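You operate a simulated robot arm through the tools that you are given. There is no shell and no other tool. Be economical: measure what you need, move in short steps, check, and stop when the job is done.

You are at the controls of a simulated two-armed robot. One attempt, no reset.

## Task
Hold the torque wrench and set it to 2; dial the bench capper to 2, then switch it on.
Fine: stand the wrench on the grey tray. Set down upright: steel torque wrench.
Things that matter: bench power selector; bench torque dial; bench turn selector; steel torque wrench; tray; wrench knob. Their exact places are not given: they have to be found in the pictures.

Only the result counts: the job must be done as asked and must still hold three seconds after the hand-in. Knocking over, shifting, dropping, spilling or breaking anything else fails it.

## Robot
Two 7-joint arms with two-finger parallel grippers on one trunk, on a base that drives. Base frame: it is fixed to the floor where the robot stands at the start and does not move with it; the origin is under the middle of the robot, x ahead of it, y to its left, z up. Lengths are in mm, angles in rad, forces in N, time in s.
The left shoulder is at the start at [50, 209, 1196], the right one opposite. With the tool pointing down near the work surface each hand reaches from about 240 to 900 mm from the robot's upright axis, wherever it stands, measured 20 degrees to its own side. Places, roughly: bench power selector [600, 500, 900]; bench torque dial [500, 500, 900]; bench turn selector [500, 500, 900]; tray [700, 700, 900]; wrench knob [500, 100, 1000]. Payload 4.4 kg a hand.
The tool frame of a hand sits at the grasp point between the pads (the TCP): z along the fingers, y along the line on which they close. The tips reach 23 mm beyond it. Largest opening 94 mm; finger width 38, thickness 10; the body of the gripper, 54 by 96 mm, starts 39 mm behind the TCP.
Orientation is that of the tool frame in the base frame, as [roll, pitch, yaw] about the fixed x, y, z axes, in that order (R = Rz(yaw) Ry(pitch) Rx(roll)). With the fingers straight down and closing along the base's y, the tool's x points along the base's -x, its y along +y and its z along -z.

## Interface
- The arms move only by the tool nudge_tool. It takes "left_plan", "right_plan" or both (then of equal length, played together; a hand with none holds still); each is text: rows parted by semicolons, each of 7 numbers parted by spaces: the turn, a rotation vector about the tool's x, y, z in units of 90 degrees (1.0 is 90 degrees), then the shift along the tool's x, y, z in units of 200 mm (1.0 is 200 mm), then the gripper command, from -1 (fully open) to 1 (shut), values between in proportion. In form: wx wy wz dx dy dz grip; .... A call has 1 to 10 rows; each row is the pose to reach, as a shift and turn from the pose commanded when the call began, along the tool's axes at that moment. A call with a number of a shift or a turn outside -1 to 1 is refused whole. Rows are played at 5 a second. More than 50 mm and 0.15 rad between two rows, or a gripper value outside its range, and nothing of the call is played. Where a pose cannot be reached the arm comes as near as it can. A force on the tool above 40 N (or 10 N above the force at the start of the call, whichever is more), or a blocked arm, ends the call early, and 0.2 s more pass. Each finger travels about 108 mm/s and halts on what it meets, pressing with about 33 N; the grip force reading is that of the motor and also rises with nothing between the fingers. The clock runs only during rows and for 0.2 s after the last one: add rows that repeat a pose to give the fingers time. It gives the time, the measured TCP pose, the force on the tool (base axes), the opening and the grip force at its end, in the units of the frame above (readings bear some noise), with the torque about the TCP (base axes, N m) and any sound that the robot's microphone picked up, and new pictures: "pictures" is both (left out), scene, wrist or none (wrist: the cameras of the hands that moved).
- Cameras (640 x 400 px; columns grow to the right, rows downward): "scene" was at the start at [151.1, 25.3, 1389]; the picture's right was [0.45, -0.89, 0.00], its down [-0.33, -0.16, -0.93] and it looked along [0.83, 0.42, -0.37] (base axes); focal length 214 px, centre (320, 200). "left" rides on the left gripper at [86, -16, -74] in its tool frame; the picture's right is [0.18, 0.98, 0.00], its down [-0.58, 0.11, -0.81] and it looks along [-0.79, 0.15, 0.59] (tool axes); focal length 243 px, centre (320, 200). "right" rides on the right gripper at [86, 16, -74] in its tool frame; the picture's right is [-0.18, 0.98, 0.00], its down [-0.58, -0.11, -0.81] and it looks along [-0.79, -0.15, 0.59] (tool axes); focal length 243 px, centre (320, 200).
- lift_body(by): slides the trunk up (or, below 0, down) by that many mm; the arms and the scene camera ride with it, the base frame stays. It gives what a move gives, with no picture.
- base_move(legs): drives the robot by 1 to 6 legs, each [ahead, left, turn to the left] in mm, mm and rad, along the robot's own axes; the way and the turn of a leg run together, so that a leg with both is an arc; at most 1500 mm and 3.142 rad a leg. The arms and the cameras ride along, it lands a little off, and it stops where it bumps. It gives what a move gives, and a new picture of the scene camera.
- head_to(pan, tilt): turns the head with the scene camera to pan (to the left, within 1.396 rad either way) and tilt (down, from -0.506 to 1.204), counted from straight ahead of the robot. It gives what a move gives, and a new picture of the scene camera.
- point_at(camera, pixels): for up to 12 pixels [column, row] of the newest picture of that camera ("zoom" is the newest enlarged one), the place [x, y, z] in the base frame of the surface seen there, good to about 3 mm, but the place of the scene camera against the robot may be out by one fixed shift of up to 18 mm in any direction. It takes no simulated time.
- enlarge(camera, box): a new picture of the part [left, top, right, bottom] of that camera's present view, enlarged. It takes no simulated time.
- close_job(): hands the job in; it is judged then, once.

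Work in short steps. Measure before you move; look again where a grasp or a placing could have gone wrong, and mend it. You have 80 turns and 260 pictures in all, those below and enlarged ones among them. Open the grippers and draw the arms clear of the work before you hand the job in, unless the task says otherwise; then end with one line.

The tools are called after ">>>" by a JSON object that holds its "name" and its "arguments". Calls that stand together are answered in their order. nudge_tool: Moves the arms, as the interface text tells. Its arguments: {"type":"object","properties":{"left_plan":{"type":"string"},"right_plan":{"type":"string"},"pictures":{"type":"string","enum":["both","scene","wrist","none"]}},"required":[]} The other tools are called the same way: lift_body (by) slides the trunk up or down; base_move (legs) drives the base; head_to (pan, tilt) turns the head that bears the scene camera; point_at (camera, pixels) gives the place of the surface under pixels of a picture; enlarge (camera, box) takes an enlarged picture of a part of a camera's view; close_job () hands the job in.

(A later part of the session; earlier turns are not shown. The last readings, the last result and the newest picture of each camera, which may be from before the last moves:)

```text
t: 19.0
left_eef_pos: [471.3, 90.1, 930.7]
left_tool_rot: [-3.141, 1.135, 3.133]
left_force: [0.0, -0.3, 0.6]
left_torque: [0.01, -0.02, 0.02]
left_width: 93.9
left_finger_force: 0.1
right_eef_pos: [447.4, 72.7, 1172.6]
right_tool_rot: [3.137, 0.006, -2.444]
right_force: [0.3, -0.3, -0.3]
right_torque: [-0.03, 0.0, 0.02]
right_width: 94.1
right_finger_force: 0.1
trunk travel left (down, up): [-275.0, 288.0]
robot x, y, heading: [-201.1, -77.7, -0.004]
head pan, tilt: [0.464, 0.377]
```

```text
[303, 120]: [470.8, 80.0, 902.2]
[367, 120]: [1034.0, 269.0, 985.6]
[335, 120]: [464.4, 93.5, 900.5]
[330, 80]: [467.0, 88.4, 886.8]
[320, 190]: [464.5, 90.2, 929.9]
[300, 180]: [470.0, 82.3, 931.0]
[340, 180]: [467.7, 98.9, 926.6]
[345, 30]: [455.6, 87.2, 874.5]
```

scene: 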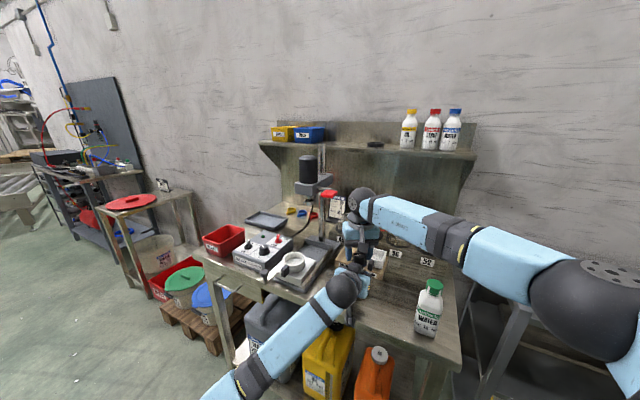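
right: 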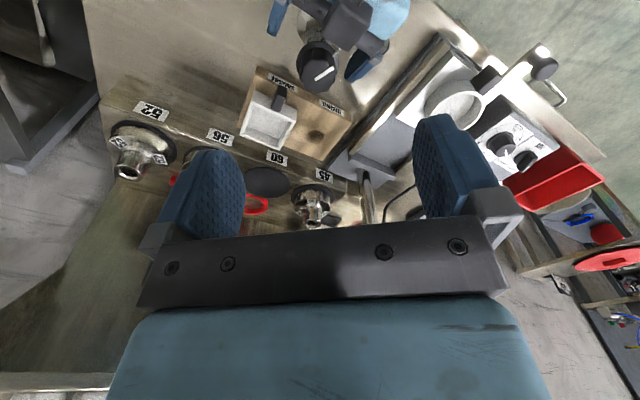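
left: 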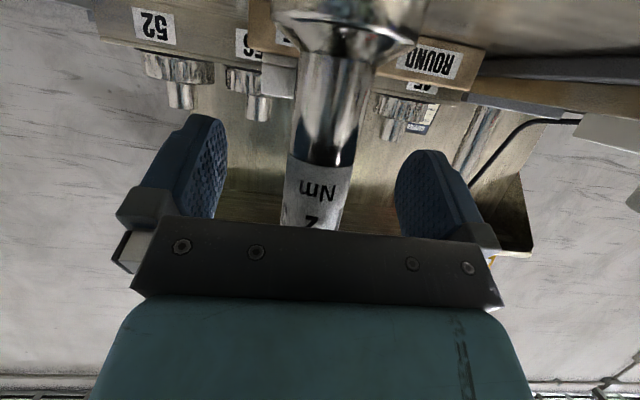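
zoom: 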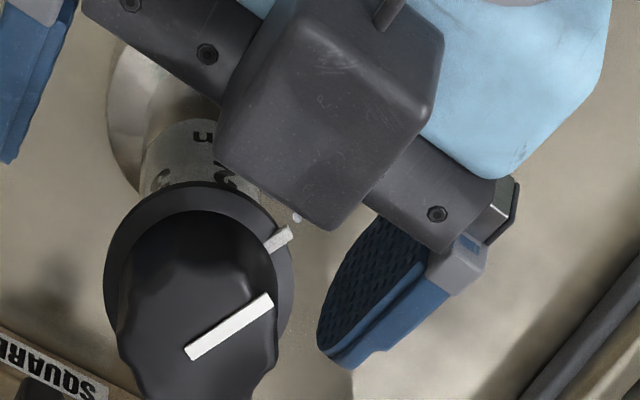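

Wrench stands upright with axis about (478,90). I flatten the left hand by 7°, retract 6 mm, and close again.

>>> {"name": "nudge_tool", "arguments": {"left_plan": "0 -0.02 0 0.013 0 -0.029 -1; 0 -0.05 0 0.013 0 -0.029 -1; 0 -0.078 0 0.013 0 -0.029 -1; 0 -0.078 0 0.013 0 -0.029 -1; 0 -0.078 0 0.013 0 -0.029 0; 0 -0.078 0 0.013 0 -0.029 0.4; 0 -0.078 0 0.013 0 -0.029 0.8; 0 -0.078 0 0.013 0 -0.029 1; 0 -0.078 0 0.013 0 -0.029 1", "right_plan": "0 0 0 0 0 0 -1; 0 0 0.05 0 0 0 -1; 0 0 0.1 0 0 0 -1; 0 0 0.15 0 0 0 -1; 0 0 0.2 0 0 0 -1; 0 0 0.25 0 0 0 -1; 0 0 0.33 0 0 0 -1; 0 0 0.4 0 0 0 -1; 0 0 0.444 0 0 0 -1", "pictures": "wrist"}}

>>> {"name": "enlarge", "arguments": {"camera": "right", "box": [280, 0, 480, 120]}}

```text
t: 21.0
left_eef_pos: [464.2, 91.3, 930.9]
left_tool_rot: [-3.136, 1.258, 3.133]
left_force: [-0.4, -0.7, 0.5]
left_torque: [-0.06, 0.0, -0.05]
left_width: 31.6
left_finger_force: 32.9
right_eef_pos: [447.3, 73.2, 1172.4]
right_tool_rot: [3.133, 0.0, 3.141]
right_force: [0.8, 0.2, -0.5]
right_torque: [-0.03, 0.01, 0.01]
right_width: 93.9
right_finger_force: 0.0
trunk travel left (down, up): [-275.0, 288.0]
robot x, y, heading: [-194.8, -81.6, 0.004]
head pan, tilt: [0.464, 0.377]
```

right: 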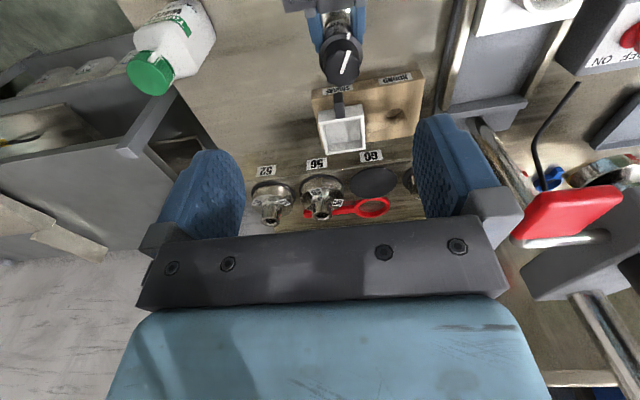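
left: 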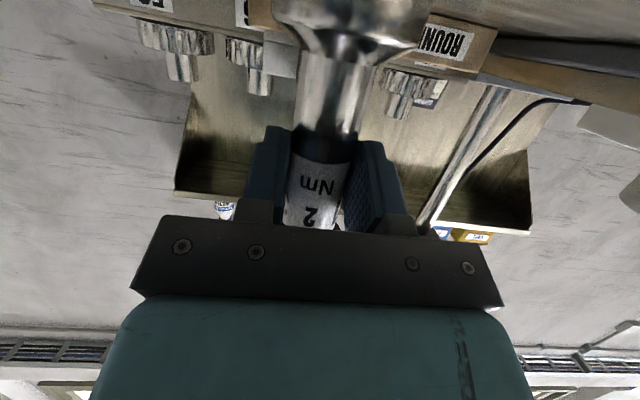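

```text
3.20 times, centred on (380, 60) of right
```

zoom: 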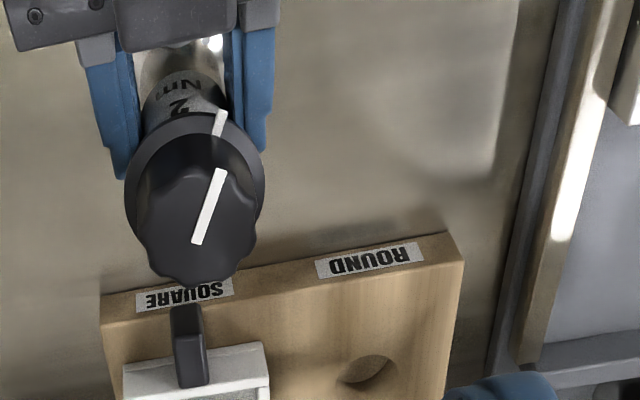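

The gap to the housing is now clear. The pointer has already moved; I measure it.

>>> {"name": "point_at", "arguments": {"camera": "zoom", "pixels": [[198, 238], [221, 174], [222, 115], [218, 130], [145, 215], [250, 225], [195, 275], [190, 155], [130, 190], [262, 190], [180, 103], [225, 30]]}}

>>> {"name": "enlarge", "arguments": {"camera": "left", "box": [270, 150, 370, 240]}}

```text
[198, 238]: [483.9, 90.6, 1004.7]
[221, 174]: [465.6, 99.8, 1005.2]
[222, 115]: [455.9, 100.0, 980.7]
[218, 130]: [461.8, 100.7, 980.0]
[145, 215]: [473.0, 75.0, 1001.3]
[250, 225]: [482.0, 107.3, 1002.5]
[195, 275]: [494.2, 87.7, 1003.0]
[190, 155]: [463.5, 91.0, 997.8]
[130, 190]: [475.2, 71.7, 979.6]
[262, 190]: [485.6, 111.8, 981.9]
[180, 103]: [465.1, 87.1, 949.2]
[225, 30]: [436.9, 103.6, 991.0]
```

```text
4.44 times, centred on (320, 195) of left
```

zoom: 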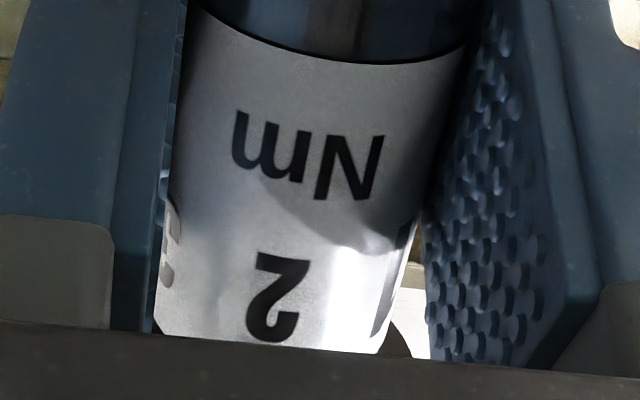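

Pointer is at about 154°, the "2" at about 190°, so about 36° more counter-clockwise is needed. I place the right hand above the knob with 18° clockwise pre-turn.

>>> {"name": "nudge_tool", "arguments": {"right_plan": "0 0 0.05 -0.08 0.045 0.1 -1; 0 0 0.1 -0.1635 0.089 0.2 -1; 0 0 0.15 -0.1635 0.089 0.35 -1; 0 0 0.2 -0.1635 0.089 0.5 -1; 0 0 0.2 -0.1635 0.089 0.6 -1; 0 0 0.2 -0.1635 0.089 0.6 -1", "pictures": "wrist"}}

>>> {"name": "point_at", "arguments": {"camera": "right", "pixels": [[320, 100], [320, 120], [310, 110], [330, 110]]}}

```text
t: 22.4
left_eef_pos: [465.3, 90.1, 931.5]
left_tool_rot: [-3.141, 1.258, 3.132]
left_force: [0.4, 1.7, -0.2]
left_torque: [0.0, -0.06, 0.02]
left_width: 31.5
left_finger_force: 32.8
right_eef_pos: [480.8, 92.0, 1051.9]
right_tool_rot: [3.134, -0.001, 2.825]
right_force: [1.3, 0.0, 0.0]
right_torque: [0.02, -0.03, -0.02]
right_width: 94.0
right_finger_force: 0.1
trunk travel left (down, up): [-275.0, 288.0]
robot x, y, heading: [-198.8, -76.8, -0.0]
head pan, tilt: [0.464, 0.377]
```

right: 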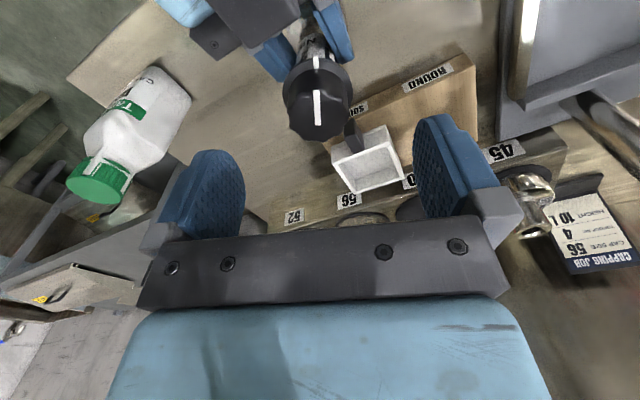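

```text
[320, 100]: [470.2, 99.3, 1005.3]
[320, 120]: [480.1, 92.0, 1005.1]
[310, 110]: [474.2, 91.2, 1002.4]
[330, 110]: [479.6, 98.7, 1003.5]
```

Aligned over the knob. Lower 41 mm and close.

>>> {"name": "nudge_tool", "arguments": {"right_plan": "0 0 0 0.004 0 0.1 -1; 0 0 0 0.004 0 0.205 -1; 0 0 0 0.004 0 0.205 -0.5; 0 0 0 0.004 0 0.205 0; 0 0 0 0.004 0 0.205 0.3; 0 0 0 0.004 0 0.205 0.5; 0 0 0 0.004 0 0.205 1; 0 0 0 0.004 0 0.205 1", "pictures": "wrist"}}

```text
t: 24.2
left_eef_pos: [464.9, 89.8, 931.6]
left_tool_rot: [-3.14, 1.258, 3.133]
left_force: [10.7, 15.1, 0.2]
left_torque: [-0.47, 0.4, 0.18]
left_width: 31.0
left_finger_force: 33.5
right_eef_pos: [480.2, 92.2, 1011.7]
right_tool_rot: [3.135, -0.003, 2.825]
right_force: [-11.0, -14.9, 0.0]
right_torque: [-0.61, 0.45, 0.01]
right_width: 36.5
right_finger_force: 32.4
trunk travel left (down, up): [-275.0, 288.0]
robot x, y, heading: [-199.2, -82.2, 0.004]
head pan, tilt: [0.464, 0.377]
```

right: 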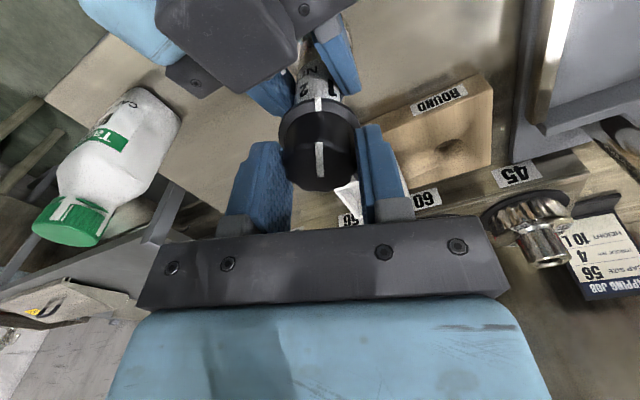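

Solid grip at 36.5 mm. I relieve the sideways load by 2.4 mm and turn the knob 36° counter-clockwise.

>>> {"name": "nudge_tool", "arguments": {"right_plan": "0 0 0 0 -0.012 0 1; 0 0 -0.06 0 -0.012 0 1; 0 0 -0.12 0 -0.012 0 1; 0 0 -0.18 0 -0.012 0 1; 0 0 -0.24 0 -0.012 0 1; 0 0 -0.3 0 -0.012 0 1; 0 0 -0.35 0 -0.012 0 1; 0 0 -0.4 0 -0.012 0 1; 0 0 -0.4 0 -0.012 0 1", "pictures": "wrist"}}

>>> {"name": "enlarge", "arguments": {"camera": "right", "box": [240, 40, 400, 200]}}

```text
t: 26.2
left_eef_pos: [464.4, 90.3, 930.1]
left_tool_rot: [-3.139, 1.258, 3.133]
left_force: [-5.0, 0.8, 0.9]
left_torque: [-0.05, 0.04, -0.01]
left_width: 31.1
left_finger_force: 32.7
right_eef_pos: [479.2, 89.4, 1011.2]
right_tool_rot: [3.135, 0.004, -2.828]
right_force: [4.5, -1.7, -0.1]
right_torque: [-0.3, -0.26, 0.0]
right_width: 36.5
right_finger_force: 33.2
trunk travel left (down, up): [-275.0, 288.0]
robot x, y, heading: [-196.6, -79.9, 0.005]
head pan, tilt: [0.464, 0.377]
```

right: 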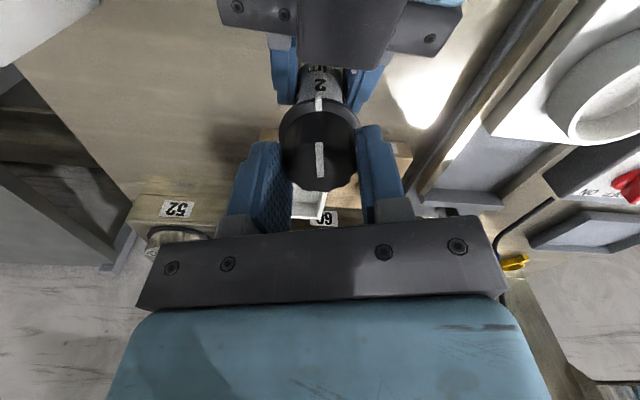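

```text
2.50 times, centred on (320, 120) of right
```

zoom: 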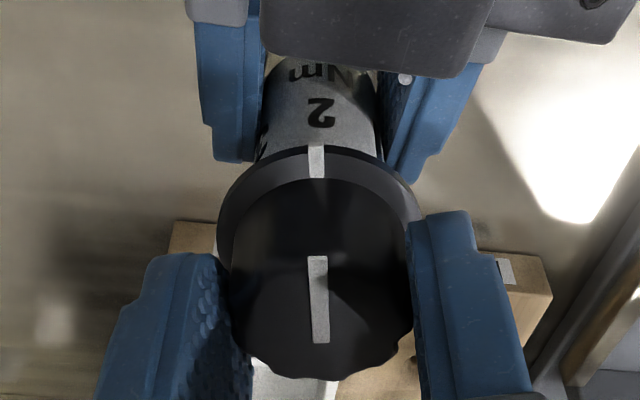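

The tab is now in line with the "2". I open the right hand, raise it and pull it away to the right.

>>> {"name": "nudge_tool", "arguments": {"right_plan": "0 0 0 0 0 0 0.3; 0 0 0 0 0 0 -0.3; 0 0 0 0 0 0 -1; 0 0 0 0 0 0 -1; 0 0 0 0 0 -0.2 -1; 0 0 0 0 0 -0.4 -1; 0 0 0 0 0 -0.6 -1; 0 0 0 0.1 -0.1 -0.8 -1; 0 0 0 0.2 -0.2 -0.9 -1", "pictures": "wrist"}}

>>> {"name": "enlarge", "arguments": {"camera": "right", "box": [280, 0, 400, 90]}}

```text
t: 28.2
left_eef_pos: [465.7, 88.4, 930.6]
left_tool_rot: [-3.14, 1.259, 3.132]
left_force: [-0.8, -0.7, -0.1]
left_torque: [-0.19, 0.16, -0.02]
left_width: 31.4
left_finger_force: 33.4
right_eef_pos: [452.1, 36.6, 1191.8]
right_tool_rot: [3.136, 0.004, -2.829]
right_force: [-0.3, -0.4, -0.3]
right_torque: [0.0, -0.01, -0.03]
right_width: 94.1
right_finger_force: 0.1
trunk travel left (down, up): [-275.0, 288.0]
robot x, y, heading: [-200.1, -78.1, 0.003]
head pan, tilt: [0.464, 0.377]
```

right: 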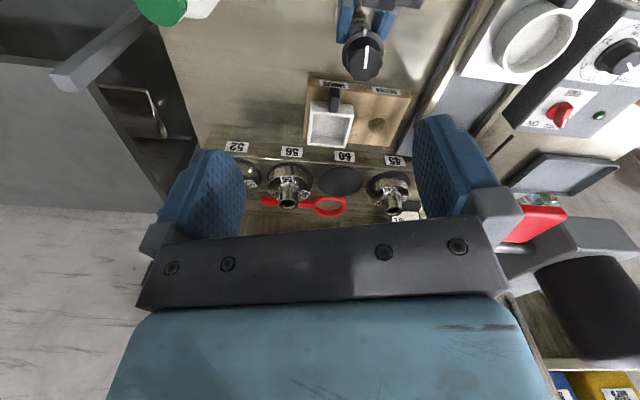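

```text
4.44 times, centred on (340, 45) of right
```

zoom: 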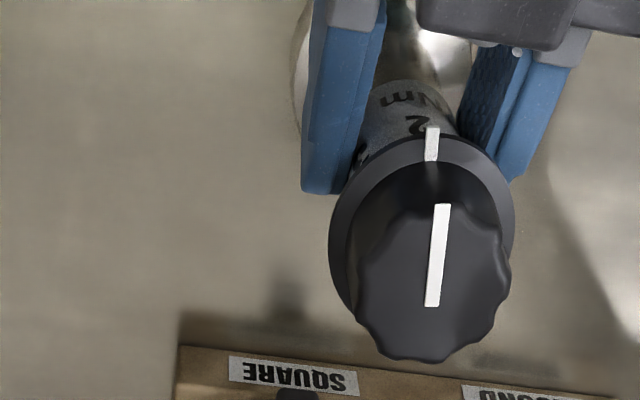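

I verify by measuring the line, the tab and the digit "2".

>>> {"name": "point_at", "arguments": {"camera": "zoom", "pixels": [[432, 300], [441, 210], [433, 132], [431, 155], [415, 125], [335, 235], [513, 225], [375, 110], [450, 115], [430, 355]]}}

```text
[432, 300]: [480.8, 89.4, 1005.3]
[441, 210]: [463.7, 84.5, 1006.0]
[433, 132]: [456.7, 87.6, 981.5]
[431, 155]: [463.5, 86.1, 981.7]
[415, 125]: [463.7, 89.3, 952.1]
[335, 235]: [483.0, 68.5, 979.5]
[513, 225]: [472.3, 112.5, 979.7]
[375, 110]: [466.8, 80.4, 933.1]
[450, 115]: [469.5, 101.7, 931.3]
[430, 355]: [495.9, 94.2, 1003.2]
```

The tab is within a few degrees of the "2". Before driving with the wrench to the tray, I measure obstacles on the floor at left and lift the wrench 120 mm.

>>> {"name": "nudge_tool", "arguments": {"left_plan": "0 0 0 -0.095 0 -0.03 1; 0 0 0 -0.19 0 -0.06 1; 0 0 0 -0.285 0 -0.09 1; 0 0 0 -0.38 0 -0.124 1; 0 0 0 -0.57 0 -0.185 1; 0 0 0 -0.57 0 -0.185 1", "pictures": "both"}}

>>> {"name": "point_at", "arguments": {"camera": "scene", "pixels": [[160, 318], [210, 350], [200, 300], [185, 275], [240, 340], [225, 365], [235, 375], [270, 345], [130, 285], [262, 218], [225, 240], [100, 340]]}}

```text
t: 29.6
left_eef_pos: [465.0, 90.7, 1050.7]
left_tool_rot: [-3.139, 1.256, 3.134]
left_force: [0.5, 0.4, -4.9]
left_torque: [-0.01, 0.07, -0.03]
left_width: 31.2
left_finger_force: 33.5
right_eef_pos: [451.9, 38.0, 1190.2]
right_tool_rot: [3.135, 0.005, -2.829]
right_force: [0.3, -0.7, 0.0]
right_torque: [-0.01, 0.01, 0.0]
right_width: 93.7
right_finger_force: 0.0
trunk travel left (down, up): [-275.0, 288.0]
robot x, y, heading: [-202.7, -81.9, 0.002]
head pan, tilt: [0.464, 0.377]
```

scene: 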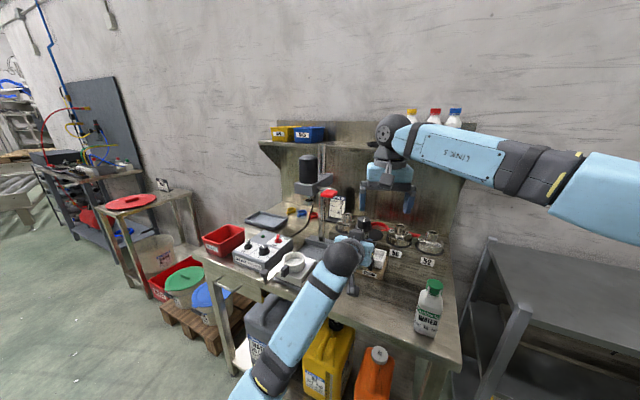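
left: 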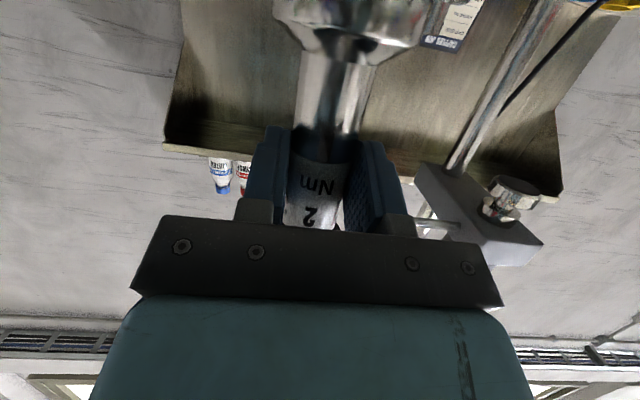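

```text
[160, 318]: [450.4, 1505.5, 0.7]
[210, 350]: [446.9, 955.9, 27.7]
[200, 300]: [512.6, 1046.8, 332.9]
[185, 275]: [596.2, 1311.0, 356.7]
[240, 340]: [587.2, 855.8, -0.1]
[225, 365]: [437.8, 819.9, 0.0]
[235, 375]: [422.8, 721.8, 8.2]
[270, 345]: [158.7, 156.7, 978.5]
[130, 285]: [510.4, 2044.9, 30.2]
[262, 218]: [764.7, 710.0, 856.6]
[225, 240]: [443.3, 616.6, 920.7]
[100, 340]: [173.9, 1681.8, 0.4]
```

Lifted cleanly. I raise the wrench 60 mm more and retract the right hand before driving.

>>> {"name": "nudge_tool", "arguments": {"left_plan": "0 0 0 -0.05 0 -0.015 1; 0 0 0 -0.1 0 -0.03 1; 0 0 0 -0.19 0 -0.06 1; 0 0 0 -0.285 0 -0.093 1; 0 0 0 -0.285 0 -0.093 1", "right_plan": "0 0 0 0.2 -0.1 0 -1; 0 0 0 0.4 -0.2 0 -1; 0 0 0 0.6 -0.3 0 -1; 0 0 0 0.8 -0.3 0 -1; 0 0 0 1 -0.3 0 -1", "pictures": "none"}}

>>> {"name": "point_at", "arguments": {"camera": "scene", "pixels": [[328, 193], [307, 165], [315, 190], [293, 260], [230, 235], [262, 345]]}}

```text
t: 30.8
left_eef_pos: [463.8, 90.2, 1111.2]
left_tool_rot: [3.141, 1.258, 3.13]
left_force: [-0.2, -0.7, -5.0]
left_torque: [0.02, 0.06, -0.01]
left_width: 31.5
left_finger_force: 33.1
right_eef_pos: [279.8, -81.5, 1189.7]
right_tool_rot: [3.136, 0.003, -2.829]
right_force: [0.8, -0.1, 0.1]
right_torque: [0.01, 0.02, 0.01]
right_width: 94.2
right_finger_force: 0.0
trunk travel left (down, up): [-275.0, 288.0]
robot x, y, heading: [-199.4, -81.1, 0.002]
head pan, tilt: [0.464, 0.377]
```

```text
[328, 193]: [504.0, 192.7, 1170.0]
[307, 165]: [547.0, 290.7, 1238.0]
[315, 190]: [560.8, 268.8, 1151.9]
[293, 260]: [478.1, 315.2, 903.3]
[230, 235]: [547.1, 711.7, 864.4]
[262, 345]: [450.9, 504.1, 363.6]
```

The press handle sticks out at about (504,193,1170), so I back off first, drive 600 mm left, then ahead.

>>> {"name": "base_move", "arguments": {"legs": [[-150, 0, 0], [0, 600, 0]]}}

```text
t: 37.5
left_eef_pos: [316.8, 694.4, 1111.4]
left_tool_rot: [-3.138, 1.257, 3.129]
left_force: [0.8, -0.1, -4.6]
left_torque: [0.01, 0.06, 0.03]
left_width: 30.9
left_finger_force: 33.1
right_eef_pos: [132.0, 524.2, 1189.0]
right_tool_rot: [3.136, 0.003, -2.834]
right_force: [-0.7, 0.0, -0.6]
right_torque: [-0.01, 0.01, -0.04]
right_width: 94.1
right_finger_force: 0.1
trunk travel left (down, up): [-275.0, 288.0]
robot x, y, heading: [-349.3, 527.9, -0.002]
head pan, tilt: [0.464, 0.377]
```

scene: 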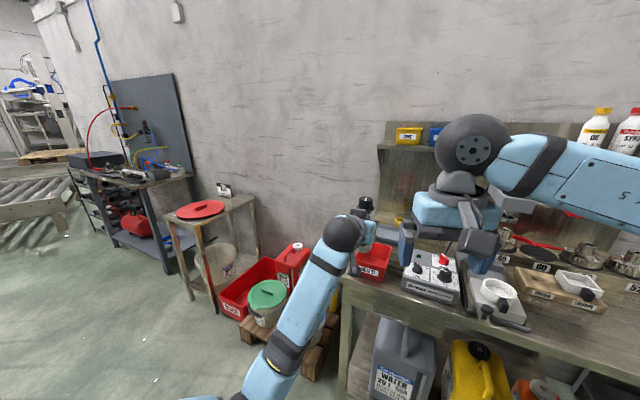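

Clear path ahead. I drive 330 mm forward, then look with the head straight toward the tray.

>>> {"name": "base_move", "arguments": {"legs": [[330, 0, 0]]}}

>>> {"name": "head_to", "arguments": {"pan": 0.1, "tilt": 0.6}}

```text
t: 39.7
left_eef_pos: [643.7, 695.0, 1111.4]
left_tool_rot: [-3.138, 1.257, 3.13]
left_force: [0.6, 0.1, -4.0]
left_torque: [0.01, 0.04, -0.05]
left_width: 31.0
left_finger_force: 33.5
right_eef_pos: [460.7, 523.4, 1189.3]
right_tool_rot: [3.136, 0.004, -2.83]
right_force: [-0.1, -0.2, -0.1]
right_torque: [0.02, 0.02, 0.0]
right_width: 93.9
right_finger_force: 0.1
trunk travel left (down, up): [-275.0, 288.0]
robot x, y, heading: [-22.8, 525.5, -0.001]
head pan, tilt: [0.464, 0.377]
```

scene: 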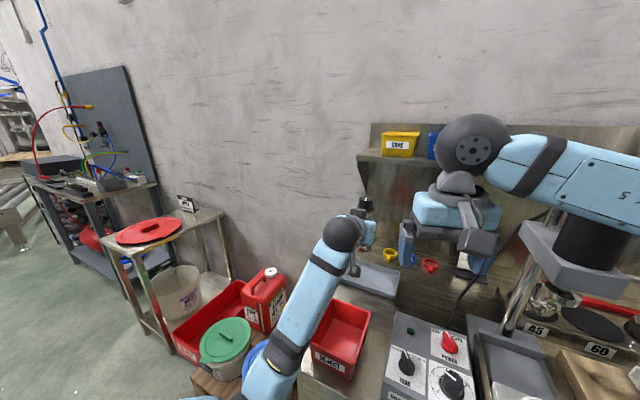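

```text
t: 40.5
left_eef_pos: [643.6, 694.4, 1111.1]
left_tool_rot: [-3.138, 1.258, 3.133]
left_force: [-1.2, -0.4, -4.2]
left_torque: [-0.04, 0.08, 0.02]
left_width: 31.3
left_finger_force: 32.8
right_eef_pos: [459.8, 524.0, 1189.7]
right_tool_rot: [3.136, 0.005, -2.83]
right_force: [0.6, -0.1, -0.1]
right_torque: [-0.01, -0.02, -0.01]
right_width: 94.0
right_finger_force: 0.0
trunk travel left (down, up): [-275.0, 288.0]
robot x, y, heading: [-17.3, 525.9, -0.0]
head pan, tilt: [0.099, 0.6]
```

scene: 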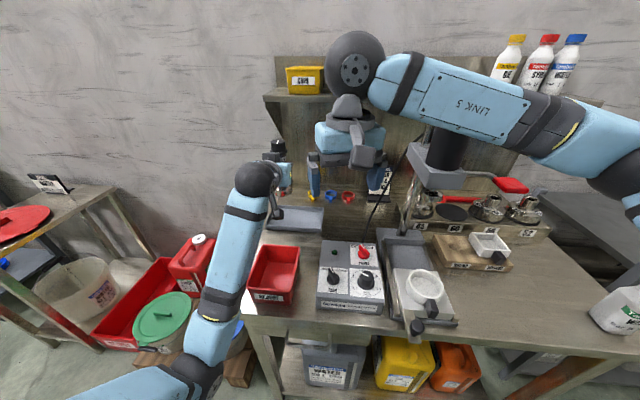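

I measure the tray corners, and the dial for calibrating the scene camera.

>>> {"name": "enlarge", "arguments": {"camera": "scene", "box": [240, 190, 400, 310]}}

>>> {"name": "point_at", "arguments": {"camera": "scene", "pixels": [[265, 230], [321, 232], [323, 208], [282, 206], [295, 220], [334, 275], [367, 277], [364, 254], [334, 248], [300, 300]]}}

```text
3.33 times, centred on (320, 250) of scene
```

zoom: 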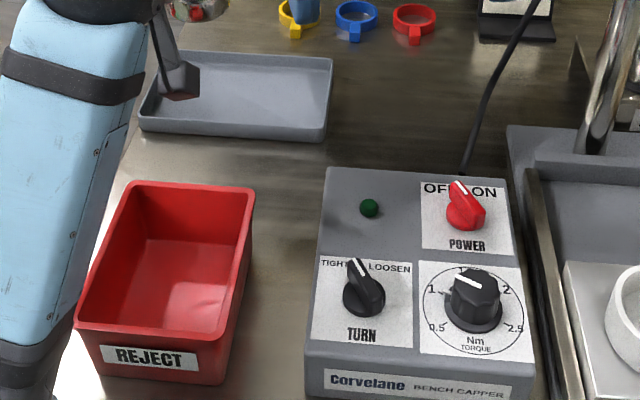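

```text
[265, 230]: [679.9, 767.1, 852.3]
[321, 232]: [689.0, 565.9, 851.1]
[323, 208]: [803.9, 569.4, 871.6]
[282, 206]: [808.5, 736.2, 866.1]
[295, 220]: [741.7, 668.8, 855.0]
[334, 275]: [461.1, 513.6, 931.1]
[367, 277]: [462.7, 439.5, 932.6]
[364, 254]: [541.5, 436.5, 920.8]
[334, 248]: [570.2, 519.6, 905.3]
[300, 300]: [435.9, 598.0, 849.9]
```

The tray spans about x 680–808, y 590–785 with floor z 854 (scene y corrected by +18). I move the wrench over its middle, still about 75 mm above.

>>> {"name": "nudge_tool", "arguments": {"left_plan": "0 0 0 0.067 -0.005 0.117 1; 0 0 0 0.134 -0.01 0.233 1; 0 0 0 0.2 -0.015 0.35 1; 0 0 0 0.269 -0.02 0.466 1; 0 0 0 0.336 -0.022 0.583 1; 0 0 0 0.336 -0.022 0.583 1", "pictures": "both"}}

>>> {"name": "enlarge", "arguments": {"camera": "scene", "box": [220, 130, 380, 250]}}

```text
t: 42.1
left_eef_pos: [727.6, 688.4, 1045.4]
left_tool_rot: [-3.14, 1.31, 3.133]
left_force: [0.3, 0.3, -5.0]
left_torque: [-0.01, 0.07, -0.01]
left_width: 31.2
left_finger_force: 32.9
right_eef_pos: [451.4, 522.0, 1193.1]
right_tool_rot: [3.132, 0.013, -2.827]
right_force: [0.6, -0.8, -0.1]
right_torque: [0.01, 0.05, 0.01]
right_width: 94.0
right_finger_force: 0.1
trunk travel left (down, up): [-275.0, 288.0]
robot x, y, heading: [-19.9, 524.1, 0.001]
head pan, tilt: [0.099, 0.6]
stopped in row 6 (left hand): the arm was blocked; the commanded pose is now the measured one
```

scene: 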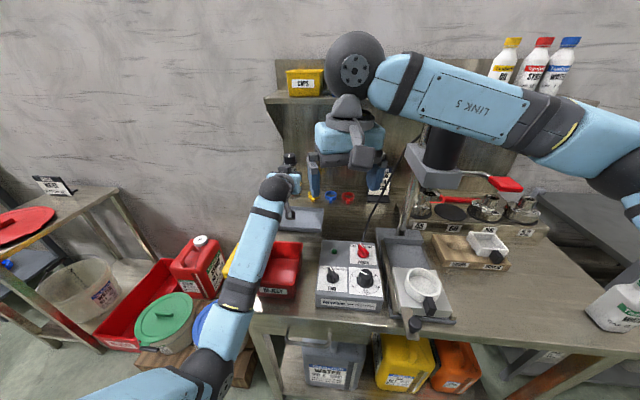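
left: 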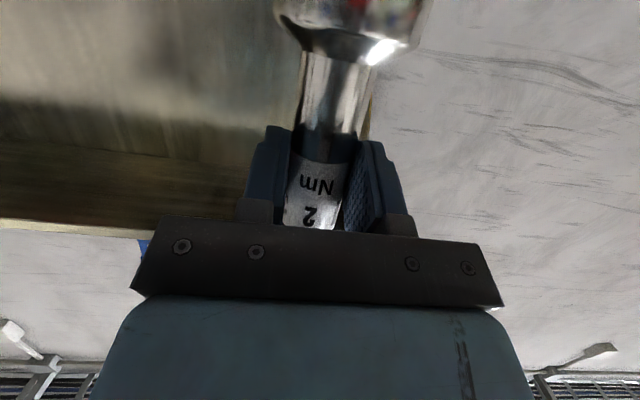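

```text
3.33 times, centred on (300, 190) of scene
```

zoom: 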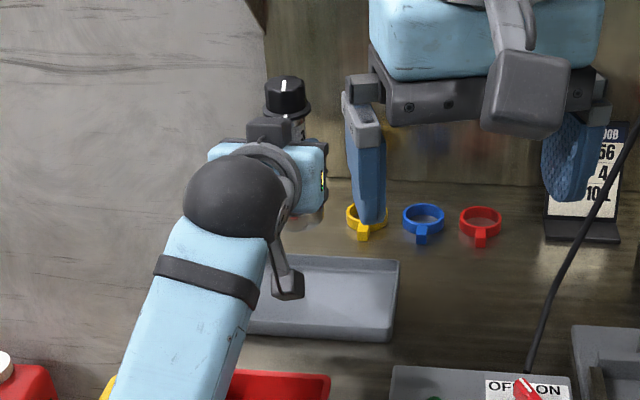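

The left arm got blocked: the forearm passes low over the REJECT bin's edge. I lift the hand back at once by the way it came.

>>> {"name": "nudge_tool", "arguments": {"left_plan": "0 0 0 -0.1 0 -0.05 1; 0 0 0 -0.2 0 -0.12 1; 0 0 0 -0.3 0 -0.23 1; 0 0 0 -0.35 0 -0.35 1; 0 0 0 -0.37 0 -0.45 1; 0 0 0 -0.37 0 -0.45 1", "pictures": "scene"}}

>>> {"name": "enlarge", "arguments": {"camera": "scene", "box": [220, 230, 340, 330]}}

```text
t: 43.5
left_eef_pos: [668.8, 692.2, 1120.9]
left_tool_rot: [-3.13, 1.279, 3.139]
left_force: [0.2, -0.5, -5.1]
left_torque: [0.03, 0.11, -0.02]
left_width: 31.3
left_finger_force: 33.0
right_eef_pos: [458.6, 523.9, 1188.9]
right_tool_rot: [3.135, 0.004, -2.829]
right_force: [0.4, -0.6, 0.1]
right_torque: [0.0, -0.01, 0.02]
right_width: 94.0
right_finger_force: 0.1
trunk travel left (down, up): [-275.0, 288.0]
robot x, y, heading: [-21.5, 531.6, -0.003]
head pan, tilt: [0.099, 0.6]
```

scene: 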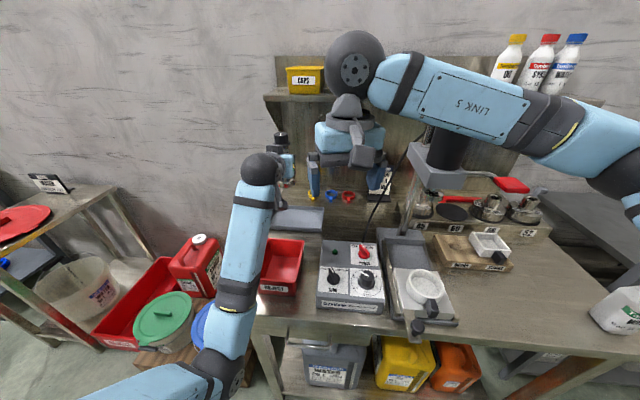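

```text
4.00 times, centred on (280, 280) of scene
```

zoom: 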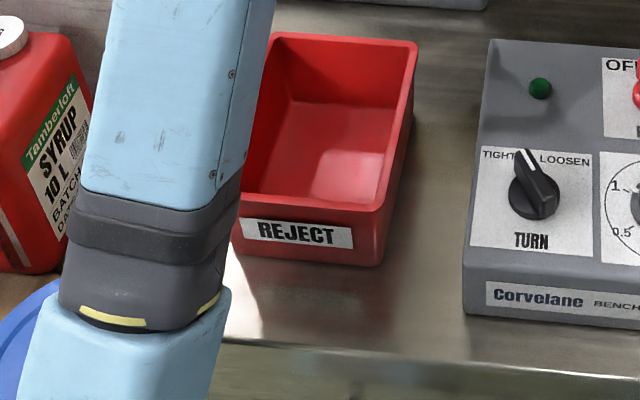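

The bin seems to have slid back by about 30 mm: its front was level with the control box before. I measure where it is now.

>>> {"name": "point_at", "arguments": {"camera": "zoom", "pixels": [[412, 48], [384, 208], [378, 255], [280, 42], [250, 212], [300, 235], [395, 130], [540, 88], [538, 205], [468, 245], [492, 45], [330, 180]]}}

```text
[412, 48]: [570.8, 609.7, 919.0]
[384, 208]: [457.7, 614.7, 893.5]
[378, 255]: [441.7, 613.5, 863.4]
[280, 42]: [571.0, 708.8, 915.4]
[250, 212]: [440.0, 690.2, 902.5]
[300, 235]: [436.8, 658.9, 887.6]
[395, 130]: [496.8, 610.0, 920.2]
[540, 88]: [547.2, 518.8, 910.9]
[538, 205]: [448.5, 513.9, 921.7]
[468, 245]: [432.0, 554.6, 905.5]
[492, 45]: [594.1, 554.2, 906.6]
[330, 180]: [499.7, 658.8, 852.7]
```

The bin slid about +24 mm in x (rim far edge 575 versus 550); I will pull it back later. To keep the forearm high I raise the trunk 250 mm and back the base 70 mm.

>>> {"name": "lift_body", "arguments": {"by": 250}}

>>> {"name": "base_move", "arguments": {"legs": [[-70, 0, 0]]}}

```text
t: 46.1
left_eef_pos: [670.0, 693.5, 1371.1]
left_tool_rot: [-3.13, 1.281, 3.14]
left_force: [-0.4, 0.3, -4.6]
left_torque: [-0.03, 0.05, 0.01]
left_width: 31.3
left_finger_force: 33.1
right_eef_pos: [458.9, 524.6, 1440.0]
right_tool_rot: [3.136, 0.001, -2.828]
right_force: [-0.2, -0.3, -0.4]
right_torque: [-0.02, -0.04, -0.01]
right_width: 94.1
right_finger_force: 0.1
trunk travel left (down, up): [-525.0, 38.0]
robot x, y, heading: [-19.0, 525.5, 0.001]
head pan, tilt: [0.099, 0.6]
```

```text
t: 47.1
left_eef_pos: [604.2, 692.2, 1368.8]
left_tool_rot: [-3.129, 1.279, 3.14]
left_force: [-0.8, 0.5, -4.5]
left_torque: [-0.01, 0.09, 0.01]
left_width: 31.1
left_finger_force: 32.9
right_eef_pos: [393.7, 524.3, 1436.8]
right_tool_rot: [3.133, 0.0, -2.827]
right_force: [0.8, 0.7, -0.2]
right_torque: [0.01, 0.03, -0.01]
right_width: 93.8
right_finger_force: 0.0
trunk travel left (down, up): [-525.0, 38.0]
robot x, y, heading: [-87.9, 526.5, -0.006]
head pan, tilt: [0.099, 0.6]
```

scene: 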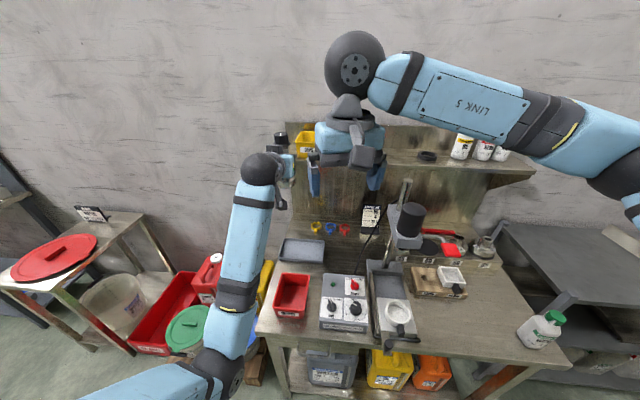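

I bring the wrench forward and down in stages, watching the forearm's clearance.

>>> {"name": "nudge_tool", "arguments": {"left_plan": "0 0 0 0.127 0 0.099 1; 0 0.0134 0 0.254 0 0.198 1; 0 0.0134 0 0.381 0 0.297 1; 0 0.0134 0 0.508 0 0.396 1; 0 0.0134 0 0.635 0 0.495 1; 0 0.0134 0 0.762 0 0.594 1; 0 0.0134 0 0.762 0 0.594 1", "pictures": "scene"}}

```text
t: 48.7
left_eef_pos: [671.1, 690.2, 1189.0]
left_tool_rot: [-3.134, 1.258, 3.138]
left_force: [1.0, -0.1, -4.6]
left_torque: [-0.05, 0.03, -0.04]
left_width: 30.7
left_finger_force: 33.0
right_eef_pos: [391.1, 523.8, 1439.9]
right_tool_rot: [3.135, 0.002, -2.83]
right_force: [0.1, 0.7, -0.7]
right_torque: [0.0, 0.0, 0.01]
right_width: 94.0
right_finger_force: 0.0
trunk travel left (down, up): [-525.0, 38.0]
robot x, y, heading: [-87.2, 524.6, -0.003]
head pan, tilt: [0.099, 0.6]
```

scene: 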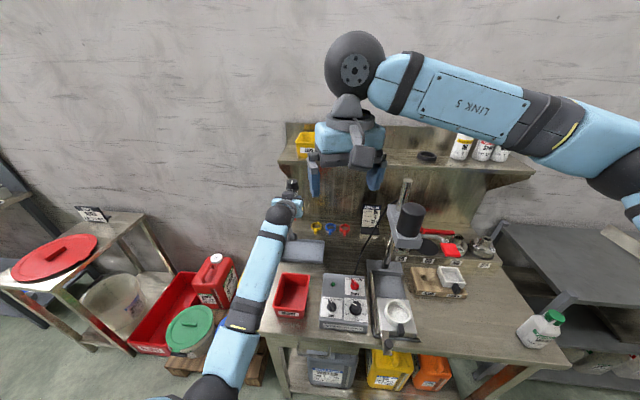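

>>> {"name": "point_at", "arguments": {"camera": "scene", "pixels": [[268, 245], [255, 285], [243, 318], [230, 350], [215, 380], [285, 212], [291, 280], [262, 318]]}}

```text
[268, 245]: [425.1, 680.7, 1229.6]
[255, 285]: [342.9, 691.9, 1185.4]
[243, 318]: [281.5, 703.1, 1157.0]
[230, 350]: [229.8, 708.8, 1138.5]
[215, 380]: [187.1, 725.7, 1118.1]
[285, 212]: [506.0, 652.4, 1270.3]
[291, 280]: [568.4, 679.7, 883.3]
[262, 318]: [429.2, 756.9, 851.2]
```

With trunk at full height and the base 50 mm further back the forearm should stay about 40 mm above the bin's rim. I do both.

>>> {"name": "lift_body", "arguments": {"by": 36}}

>>> {"name": "base_move", "arguments": {"legs": [[-50, 0, 0]]}}

```text
t: 49.5
left_eef_pos: [671.9, 690.0, 1226.8]
left_tool_rot: [-3.132, 1.258, 3.138]
left_force: [-0.2, -1.0, -4.6]
left_torque: [0.02, 0.07, 0.01]
left_width: 31.1
left_finger_force: 33.2
right_eef_pos: [391.5, 523.4, 1476.0]
right_tool_rot: [3.136, 0.001, -2.83]
right_force: [0.2, 1.0, -0.6]
right_torque: [0.02, 0.0, -0.02]
right_width: 94.1
right_finger_force: 0.1
trunk travel left (down, up): [-561.0, 2.0]
robot x, y, heading: [-88.8, 527.3, 0.003]
head pan, tilt: [0.099, 0.6]
```

```text
t: 50.5
left_eef_pos: [626.0, 691.7, 1223.2]
left_tool_rot: [-3.133, 1.253, 3.139]
left_force: [0.1, 0.0, -5.5]
left_torque: [0.03, 0.06, -0.01]
left_width: 31.1
left_finger_force: 32.9
right_eef_pos: [348.4, 524.6, 1473.0]
right_tool_rot: [3.133, -0.004, -2.828]
right_force: [0.7, -0.6, -0.3]
right_torque: [-0.01, 0.04, -0.05]
right_width: 94.2
right_finger_force: 0.0
trunk travel left (down, up): [-561.0, 2.0]
robot x, y, heading: [-140.9, 525.0, -0.0]
head pan, tilt: [0.099, 0.6]
```

scene: 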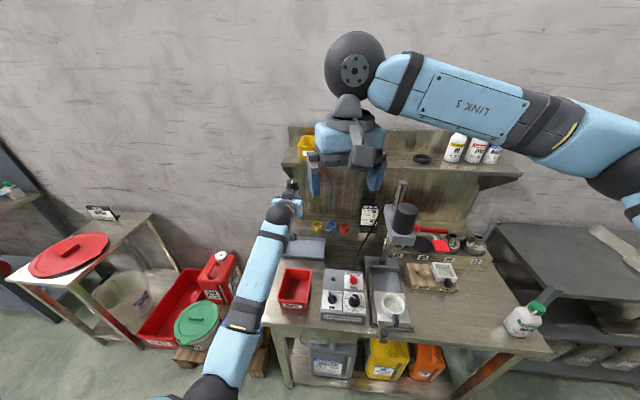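

Next stage: forward to x≈712, down to z≈1060.

>>> {"name": "nudge_tool", "arguments": {"left_plan": "0 0 0 0.107 0 0.11 1; 0 0 0 0.214 0 0.22 1; 0 0 0 0.321 0 0.33 1; 0 0 0 0.428 0 0.44 1; 0 0 0 0.535 0 0.55 1; 0 0 0 0.642 0 0.66 1; 0 0 0 0.642 0 0.66 1", "pictures": "scene"}}

>>> {"name": "point_at", "arguments": {"camera": "scene", "pixels": [[280, 255], [270, 280], [262, 310], [250, 340], [240, 370], [290, 240]]}}

>>> {"name": "enlarge", "arguments": {"camera": "scene", "box": [230, 170, 390, 340]}}

```text
t: 52.0
left_eef_pos: [708.4, 690.3, 1063.5]
left_tool_rot: [-3.132, 1.259, 3.14]
left_force: [-0.1, 0.9, -4.6]
left_torque: [-0.03, 0.09, 0.01]
left_width: 31.0
left_finger_force: 32.7
right_eef_pos: [342.7, 524.1, 1475.8]
right_tool_rot: [3.133, 0.001, -2.83]
right_force: [-0.8, 0.6, 0.0]
right_torque: [-0.01, 0.0, -0.02]
right_width: 94.0
right_finger_force: 0.0
trunk travel left (down, up): [-561.0, 2.0]
robot x, y, heading: [-140.3, 521.7, -0.001]
head pan, tilt: [0.099, 0.6]
```

scene: 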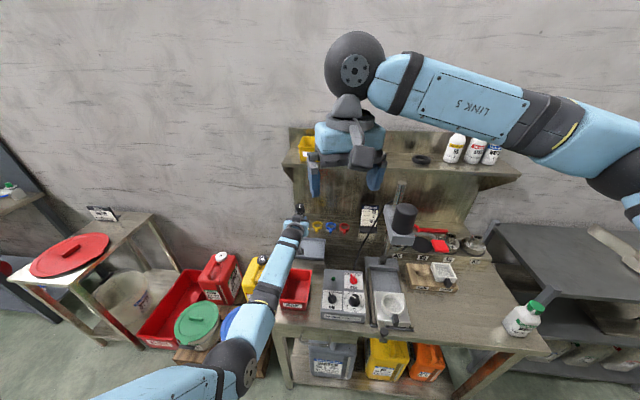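

```text
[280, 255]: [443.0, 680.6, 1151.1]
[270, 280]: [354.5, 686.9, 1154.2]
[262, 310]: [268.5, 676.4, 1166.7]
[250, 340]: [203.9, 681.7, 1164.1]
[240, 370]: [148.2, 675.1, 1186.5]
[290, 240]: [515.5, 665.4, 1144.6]
```

```text
2.35 times, centred on (310, 255) of scene
```

zoom: 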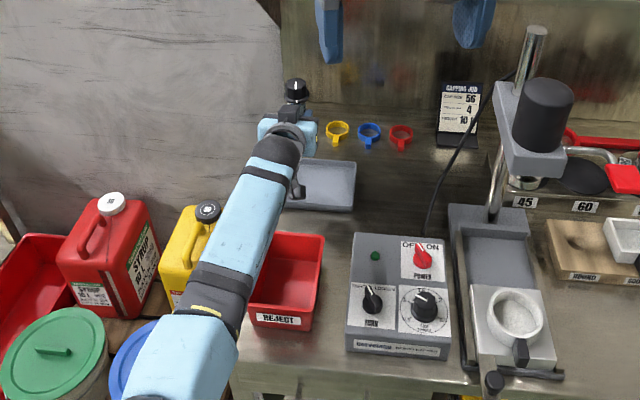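

The forearm and wrist ball would come within ~10 mm of the bin's rim. I turn the base 20° right while shifting left, so that the arm comes in diagonally, clear of the bin, aiming at about (712,742) on the tray.

>>> {"name": "base_move", "arguments": {"legs": [[-61, 347, -0.349]]}}

>>> {"name": "enlarge", "arguments": {"camera": "scene", "box": [220, 130, 440, 330]}}

```text
t: 55.7
left_eef_pos: [713.1, 742.9, 1064.2]
left_tool_rot: [-3.131, 1.259, 2.791]
left_force: [-0.1, -0.1, -3.9]
left_torque: [0.05, 0.08, -0.02]
left_width: 31.1
left_finger_force: 32.3
right_eef_pos: [311.5, 712.3, 1474.4]
right_tool_rot: [3.134, 0.002, 3.106]
right_force: [0.0, -0.1, 0.4]
right_torque: [-0.02, -0.01, 0.03]
right_width: 94.2
right_finger_force: 0.1
trunk travel left (down, up): [-561.0, 2.0]
robot x, y, heading: [-137.9, 874.2, -0.344]
head pan, tilt: [0.099, 0.6]
```

scene: 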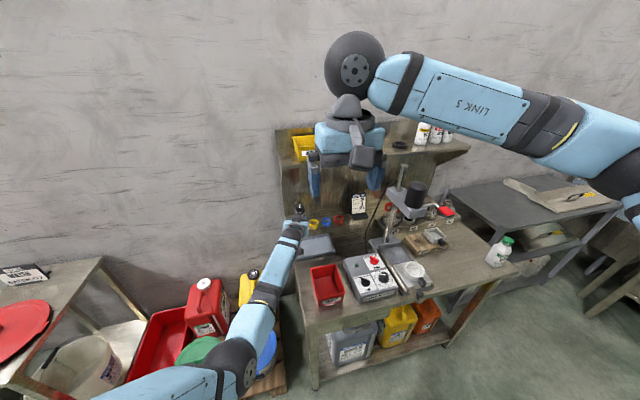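

```text
2.00 times, centred on (330, 230) of scene
```

zoom: 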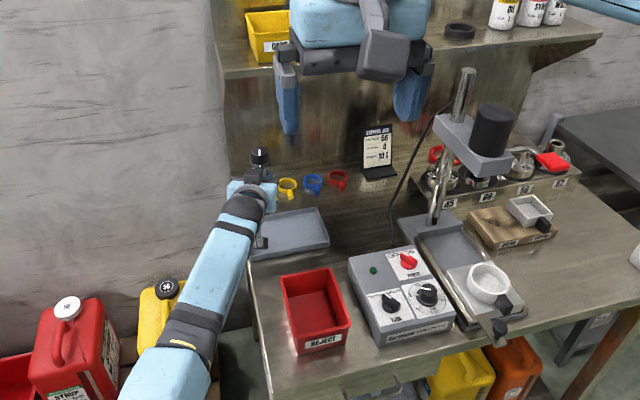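

The forearm now passes left of the bin. I lower to about 10 mm above the tray floor while shifting 23 mm right to stay well inside the tray.

>>> {"name": "nudge_tool", "arguments": {"left_plan": "0 0 0 0.03 -0.06 0.06 1; 0 0 0 0.12 -0.101 0.1 1; 0 0 0 0.23 -0.101 0.135 1; 0 0 0 0.34 -0.101 0.17 1; 0 0 0 0.45 -0.101 0.205 1; 0 0 0 0.548 -0.101 0.24 1; 0 0 0 0.548 -0.101 0.24 1", "pictures": "both"}}

>>> {"name": "enlarge", "arguments": {"camera": "scene", "box": [260, 190, 380, 310]}}

```text
t: 57.3
left_eef_pos: [717.4, 718.4, 956.6]
left_tool_rot: [-3.135, 1.26, 2.79]
left_force: [-0.3, -0.1, -4.1]
left_torque: [0.04, 0.08, 0.0]
left_width: 31.2
left_finger_force: 32.9
left hand out of reach, approached as far as the arm can: row 6, 7
right_eef_pos: [311.3, 712.0, 1475.5]
right_tool_rot: [3.132, 0.003, 3.106]
right_force: [0.3, -0.6, -0.5]
right_torque: [0.0, -0.02, -0.01]
right_width: 93.9
right_finger_force: 0.2
trunk travel left (down, up): [-561.0, 2.0]
robot x, y, heading: [-135.4, 873.0, -0.346]
head pan, tilt: [0.099, 0.6]
```

scene: 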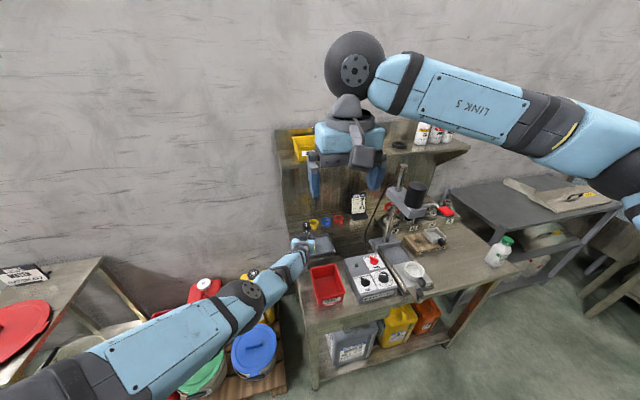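
left: 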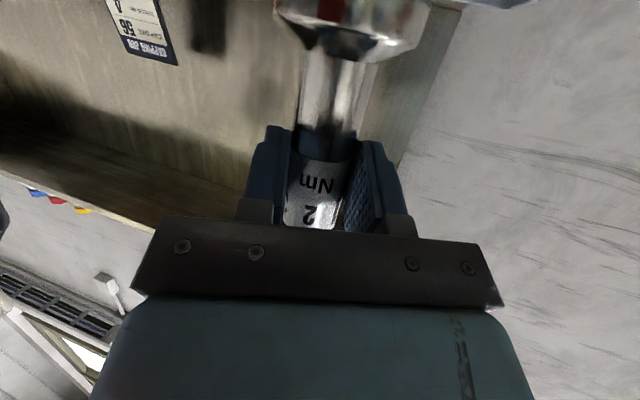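

```text
3.33 times, centred on (320, 250) of scene
```

zoom: 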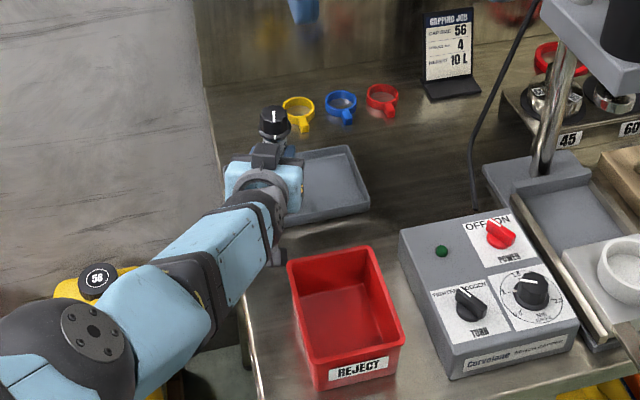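

The arm is nearly straight and stops at z 956.6. I lower the trunk 17 mm to finish the descent.

>>> {"name": "lift_body", "arguments": {"by": -17}}

>>> {"name": "enlarge", "arguments": {"camera": "scene", "box": [280, 210, 360, 270]}}

```text
t: 57.9
left_eef_pos: [715.7, 718.9, 938.5]
left_tool_rot: [-3.132, 1.257, 2.794]
left_force: [0.9, -0.9, -5.2]
left_torque: [0.02, 0.06, -0.04]
left_width: 31.2
left_finger_force: 32.8
right_eef_pos: [312.9, 711.2, 1457.9]
right_tool_rot: [3.132, 0.002, 3.107]
right_force: [0.2, 0.0, -0.7]
right_torque: [0.01, 0.03, 0.01]
right_width: 94.2
right_finger_force: 0.0
trunk travel left (down, up): [-544.0, 19.0]
robot x, y, heading: [-140.0, 878.4, -0.349]
head pan, tilt: [0.099, 0.6]
```

```text
6.67 times, centred on (320, 240) of scene
```

zoom: 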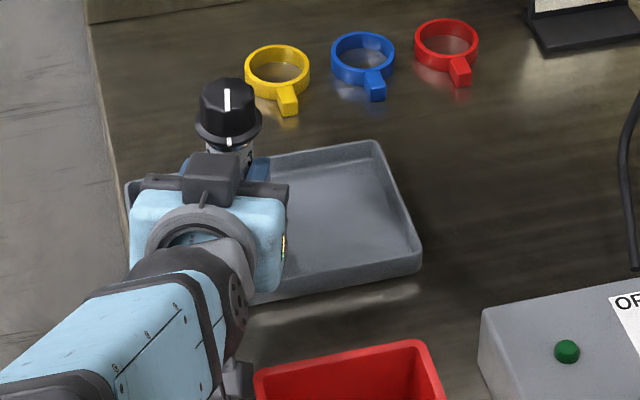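

>>> {"name": "lift_body", "arguments": {"by": -3}}

```text
t: 58.4
left_eef_pos: [717.3, 720.1, 937.3]
left_tool_rot: [-3.133, 1.261, 2.791]
left_force: [0.1, 0.9, 0.0]
left_torque: [0.18, 0.61, -0.05]
left_width: 31.0
left_finger_force: 33.4
right_eef_pos: [313.0, 712.4, 1455.2]
right_tool_rot: [3.135, 0.003, 3.108]
right_force: [-0.4, -0.1, 0.4]
right_torque: [0.0, -0.04, 0.0]
right_width: 94.3
right_finger_force: 0.2
trunk travel left (down, up): [-541.0, 22.0]
robot x, y, heading: [-138.7, 879.3, -0.347]
head pan, tilt: [0.099, 0.6]
```

The tray now carries the weight (force z from −5 to 0). I open the left fingers slowly in place and look.

>>> {"name": "nudge_tool", "arguments": {"left_plan": "0 0 0 0 0 0 0.8; 0 0 0 0 0 0 0.35; 0 0 0 0 0 0 0.28; 0 0 0 0 0 0 0.2; 0 0 0 0 0 0 0; 0 0 0 0 0 0 -0.5; 0 0 0 0 0 0 -1; 0 0 0 0 0 0 -1", "pictures": "both"}}

>>> {"name": "enlarge", "arguments": {"camera": "scene", "box": [280, 210, 360, 270]}}

```text
t: 60.2
left_eef_pos: [716.9, 719.6, 937.2]
left_tool_rot: [-3.13, 1.261, 2.792]
left_force: [1.5, -1.2, 4.5]
left_torque: [0.06, 0.29, 0.01]
left_width: 93.9
left_finger_force: 0.0
right_eef_pos: [312.5, 713.1, 1456.3]
right_tool_rot: [3.135, 0.003, 3.105]
right_force: [-0.2, -0.5, 0.3]
right_torque: [-0.02, -0.01, 0.01]
right_width: 94.0
right_finger_force: 0.1
trunk travel left (down, up): [-541.0, 22.0]
robot x, y, heading: [-138.4, 875.9, -0.348]
head pan, tilt: [0.099, 0.6]
```

scene: 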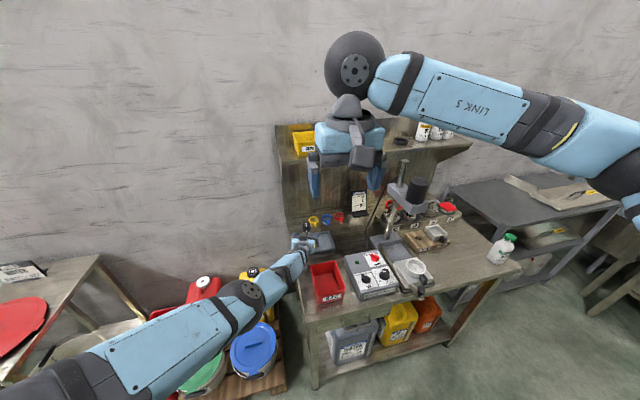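
left: 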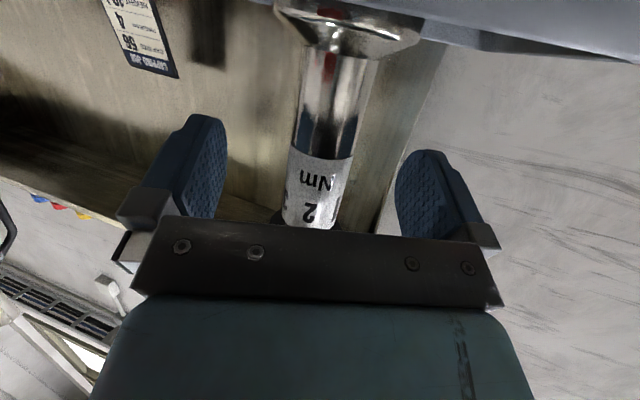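

```text
6.67 times, centred on (320, 240) of scene
```

zoom: 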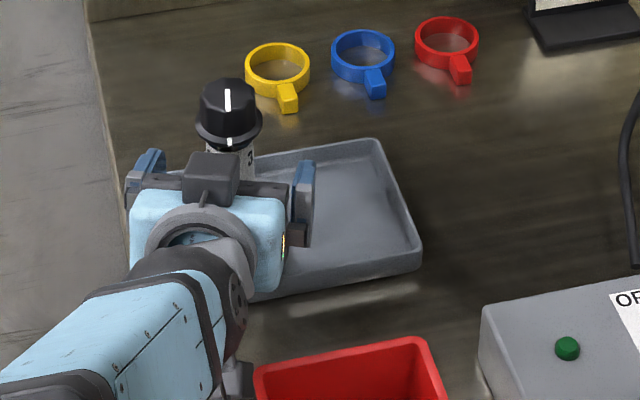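

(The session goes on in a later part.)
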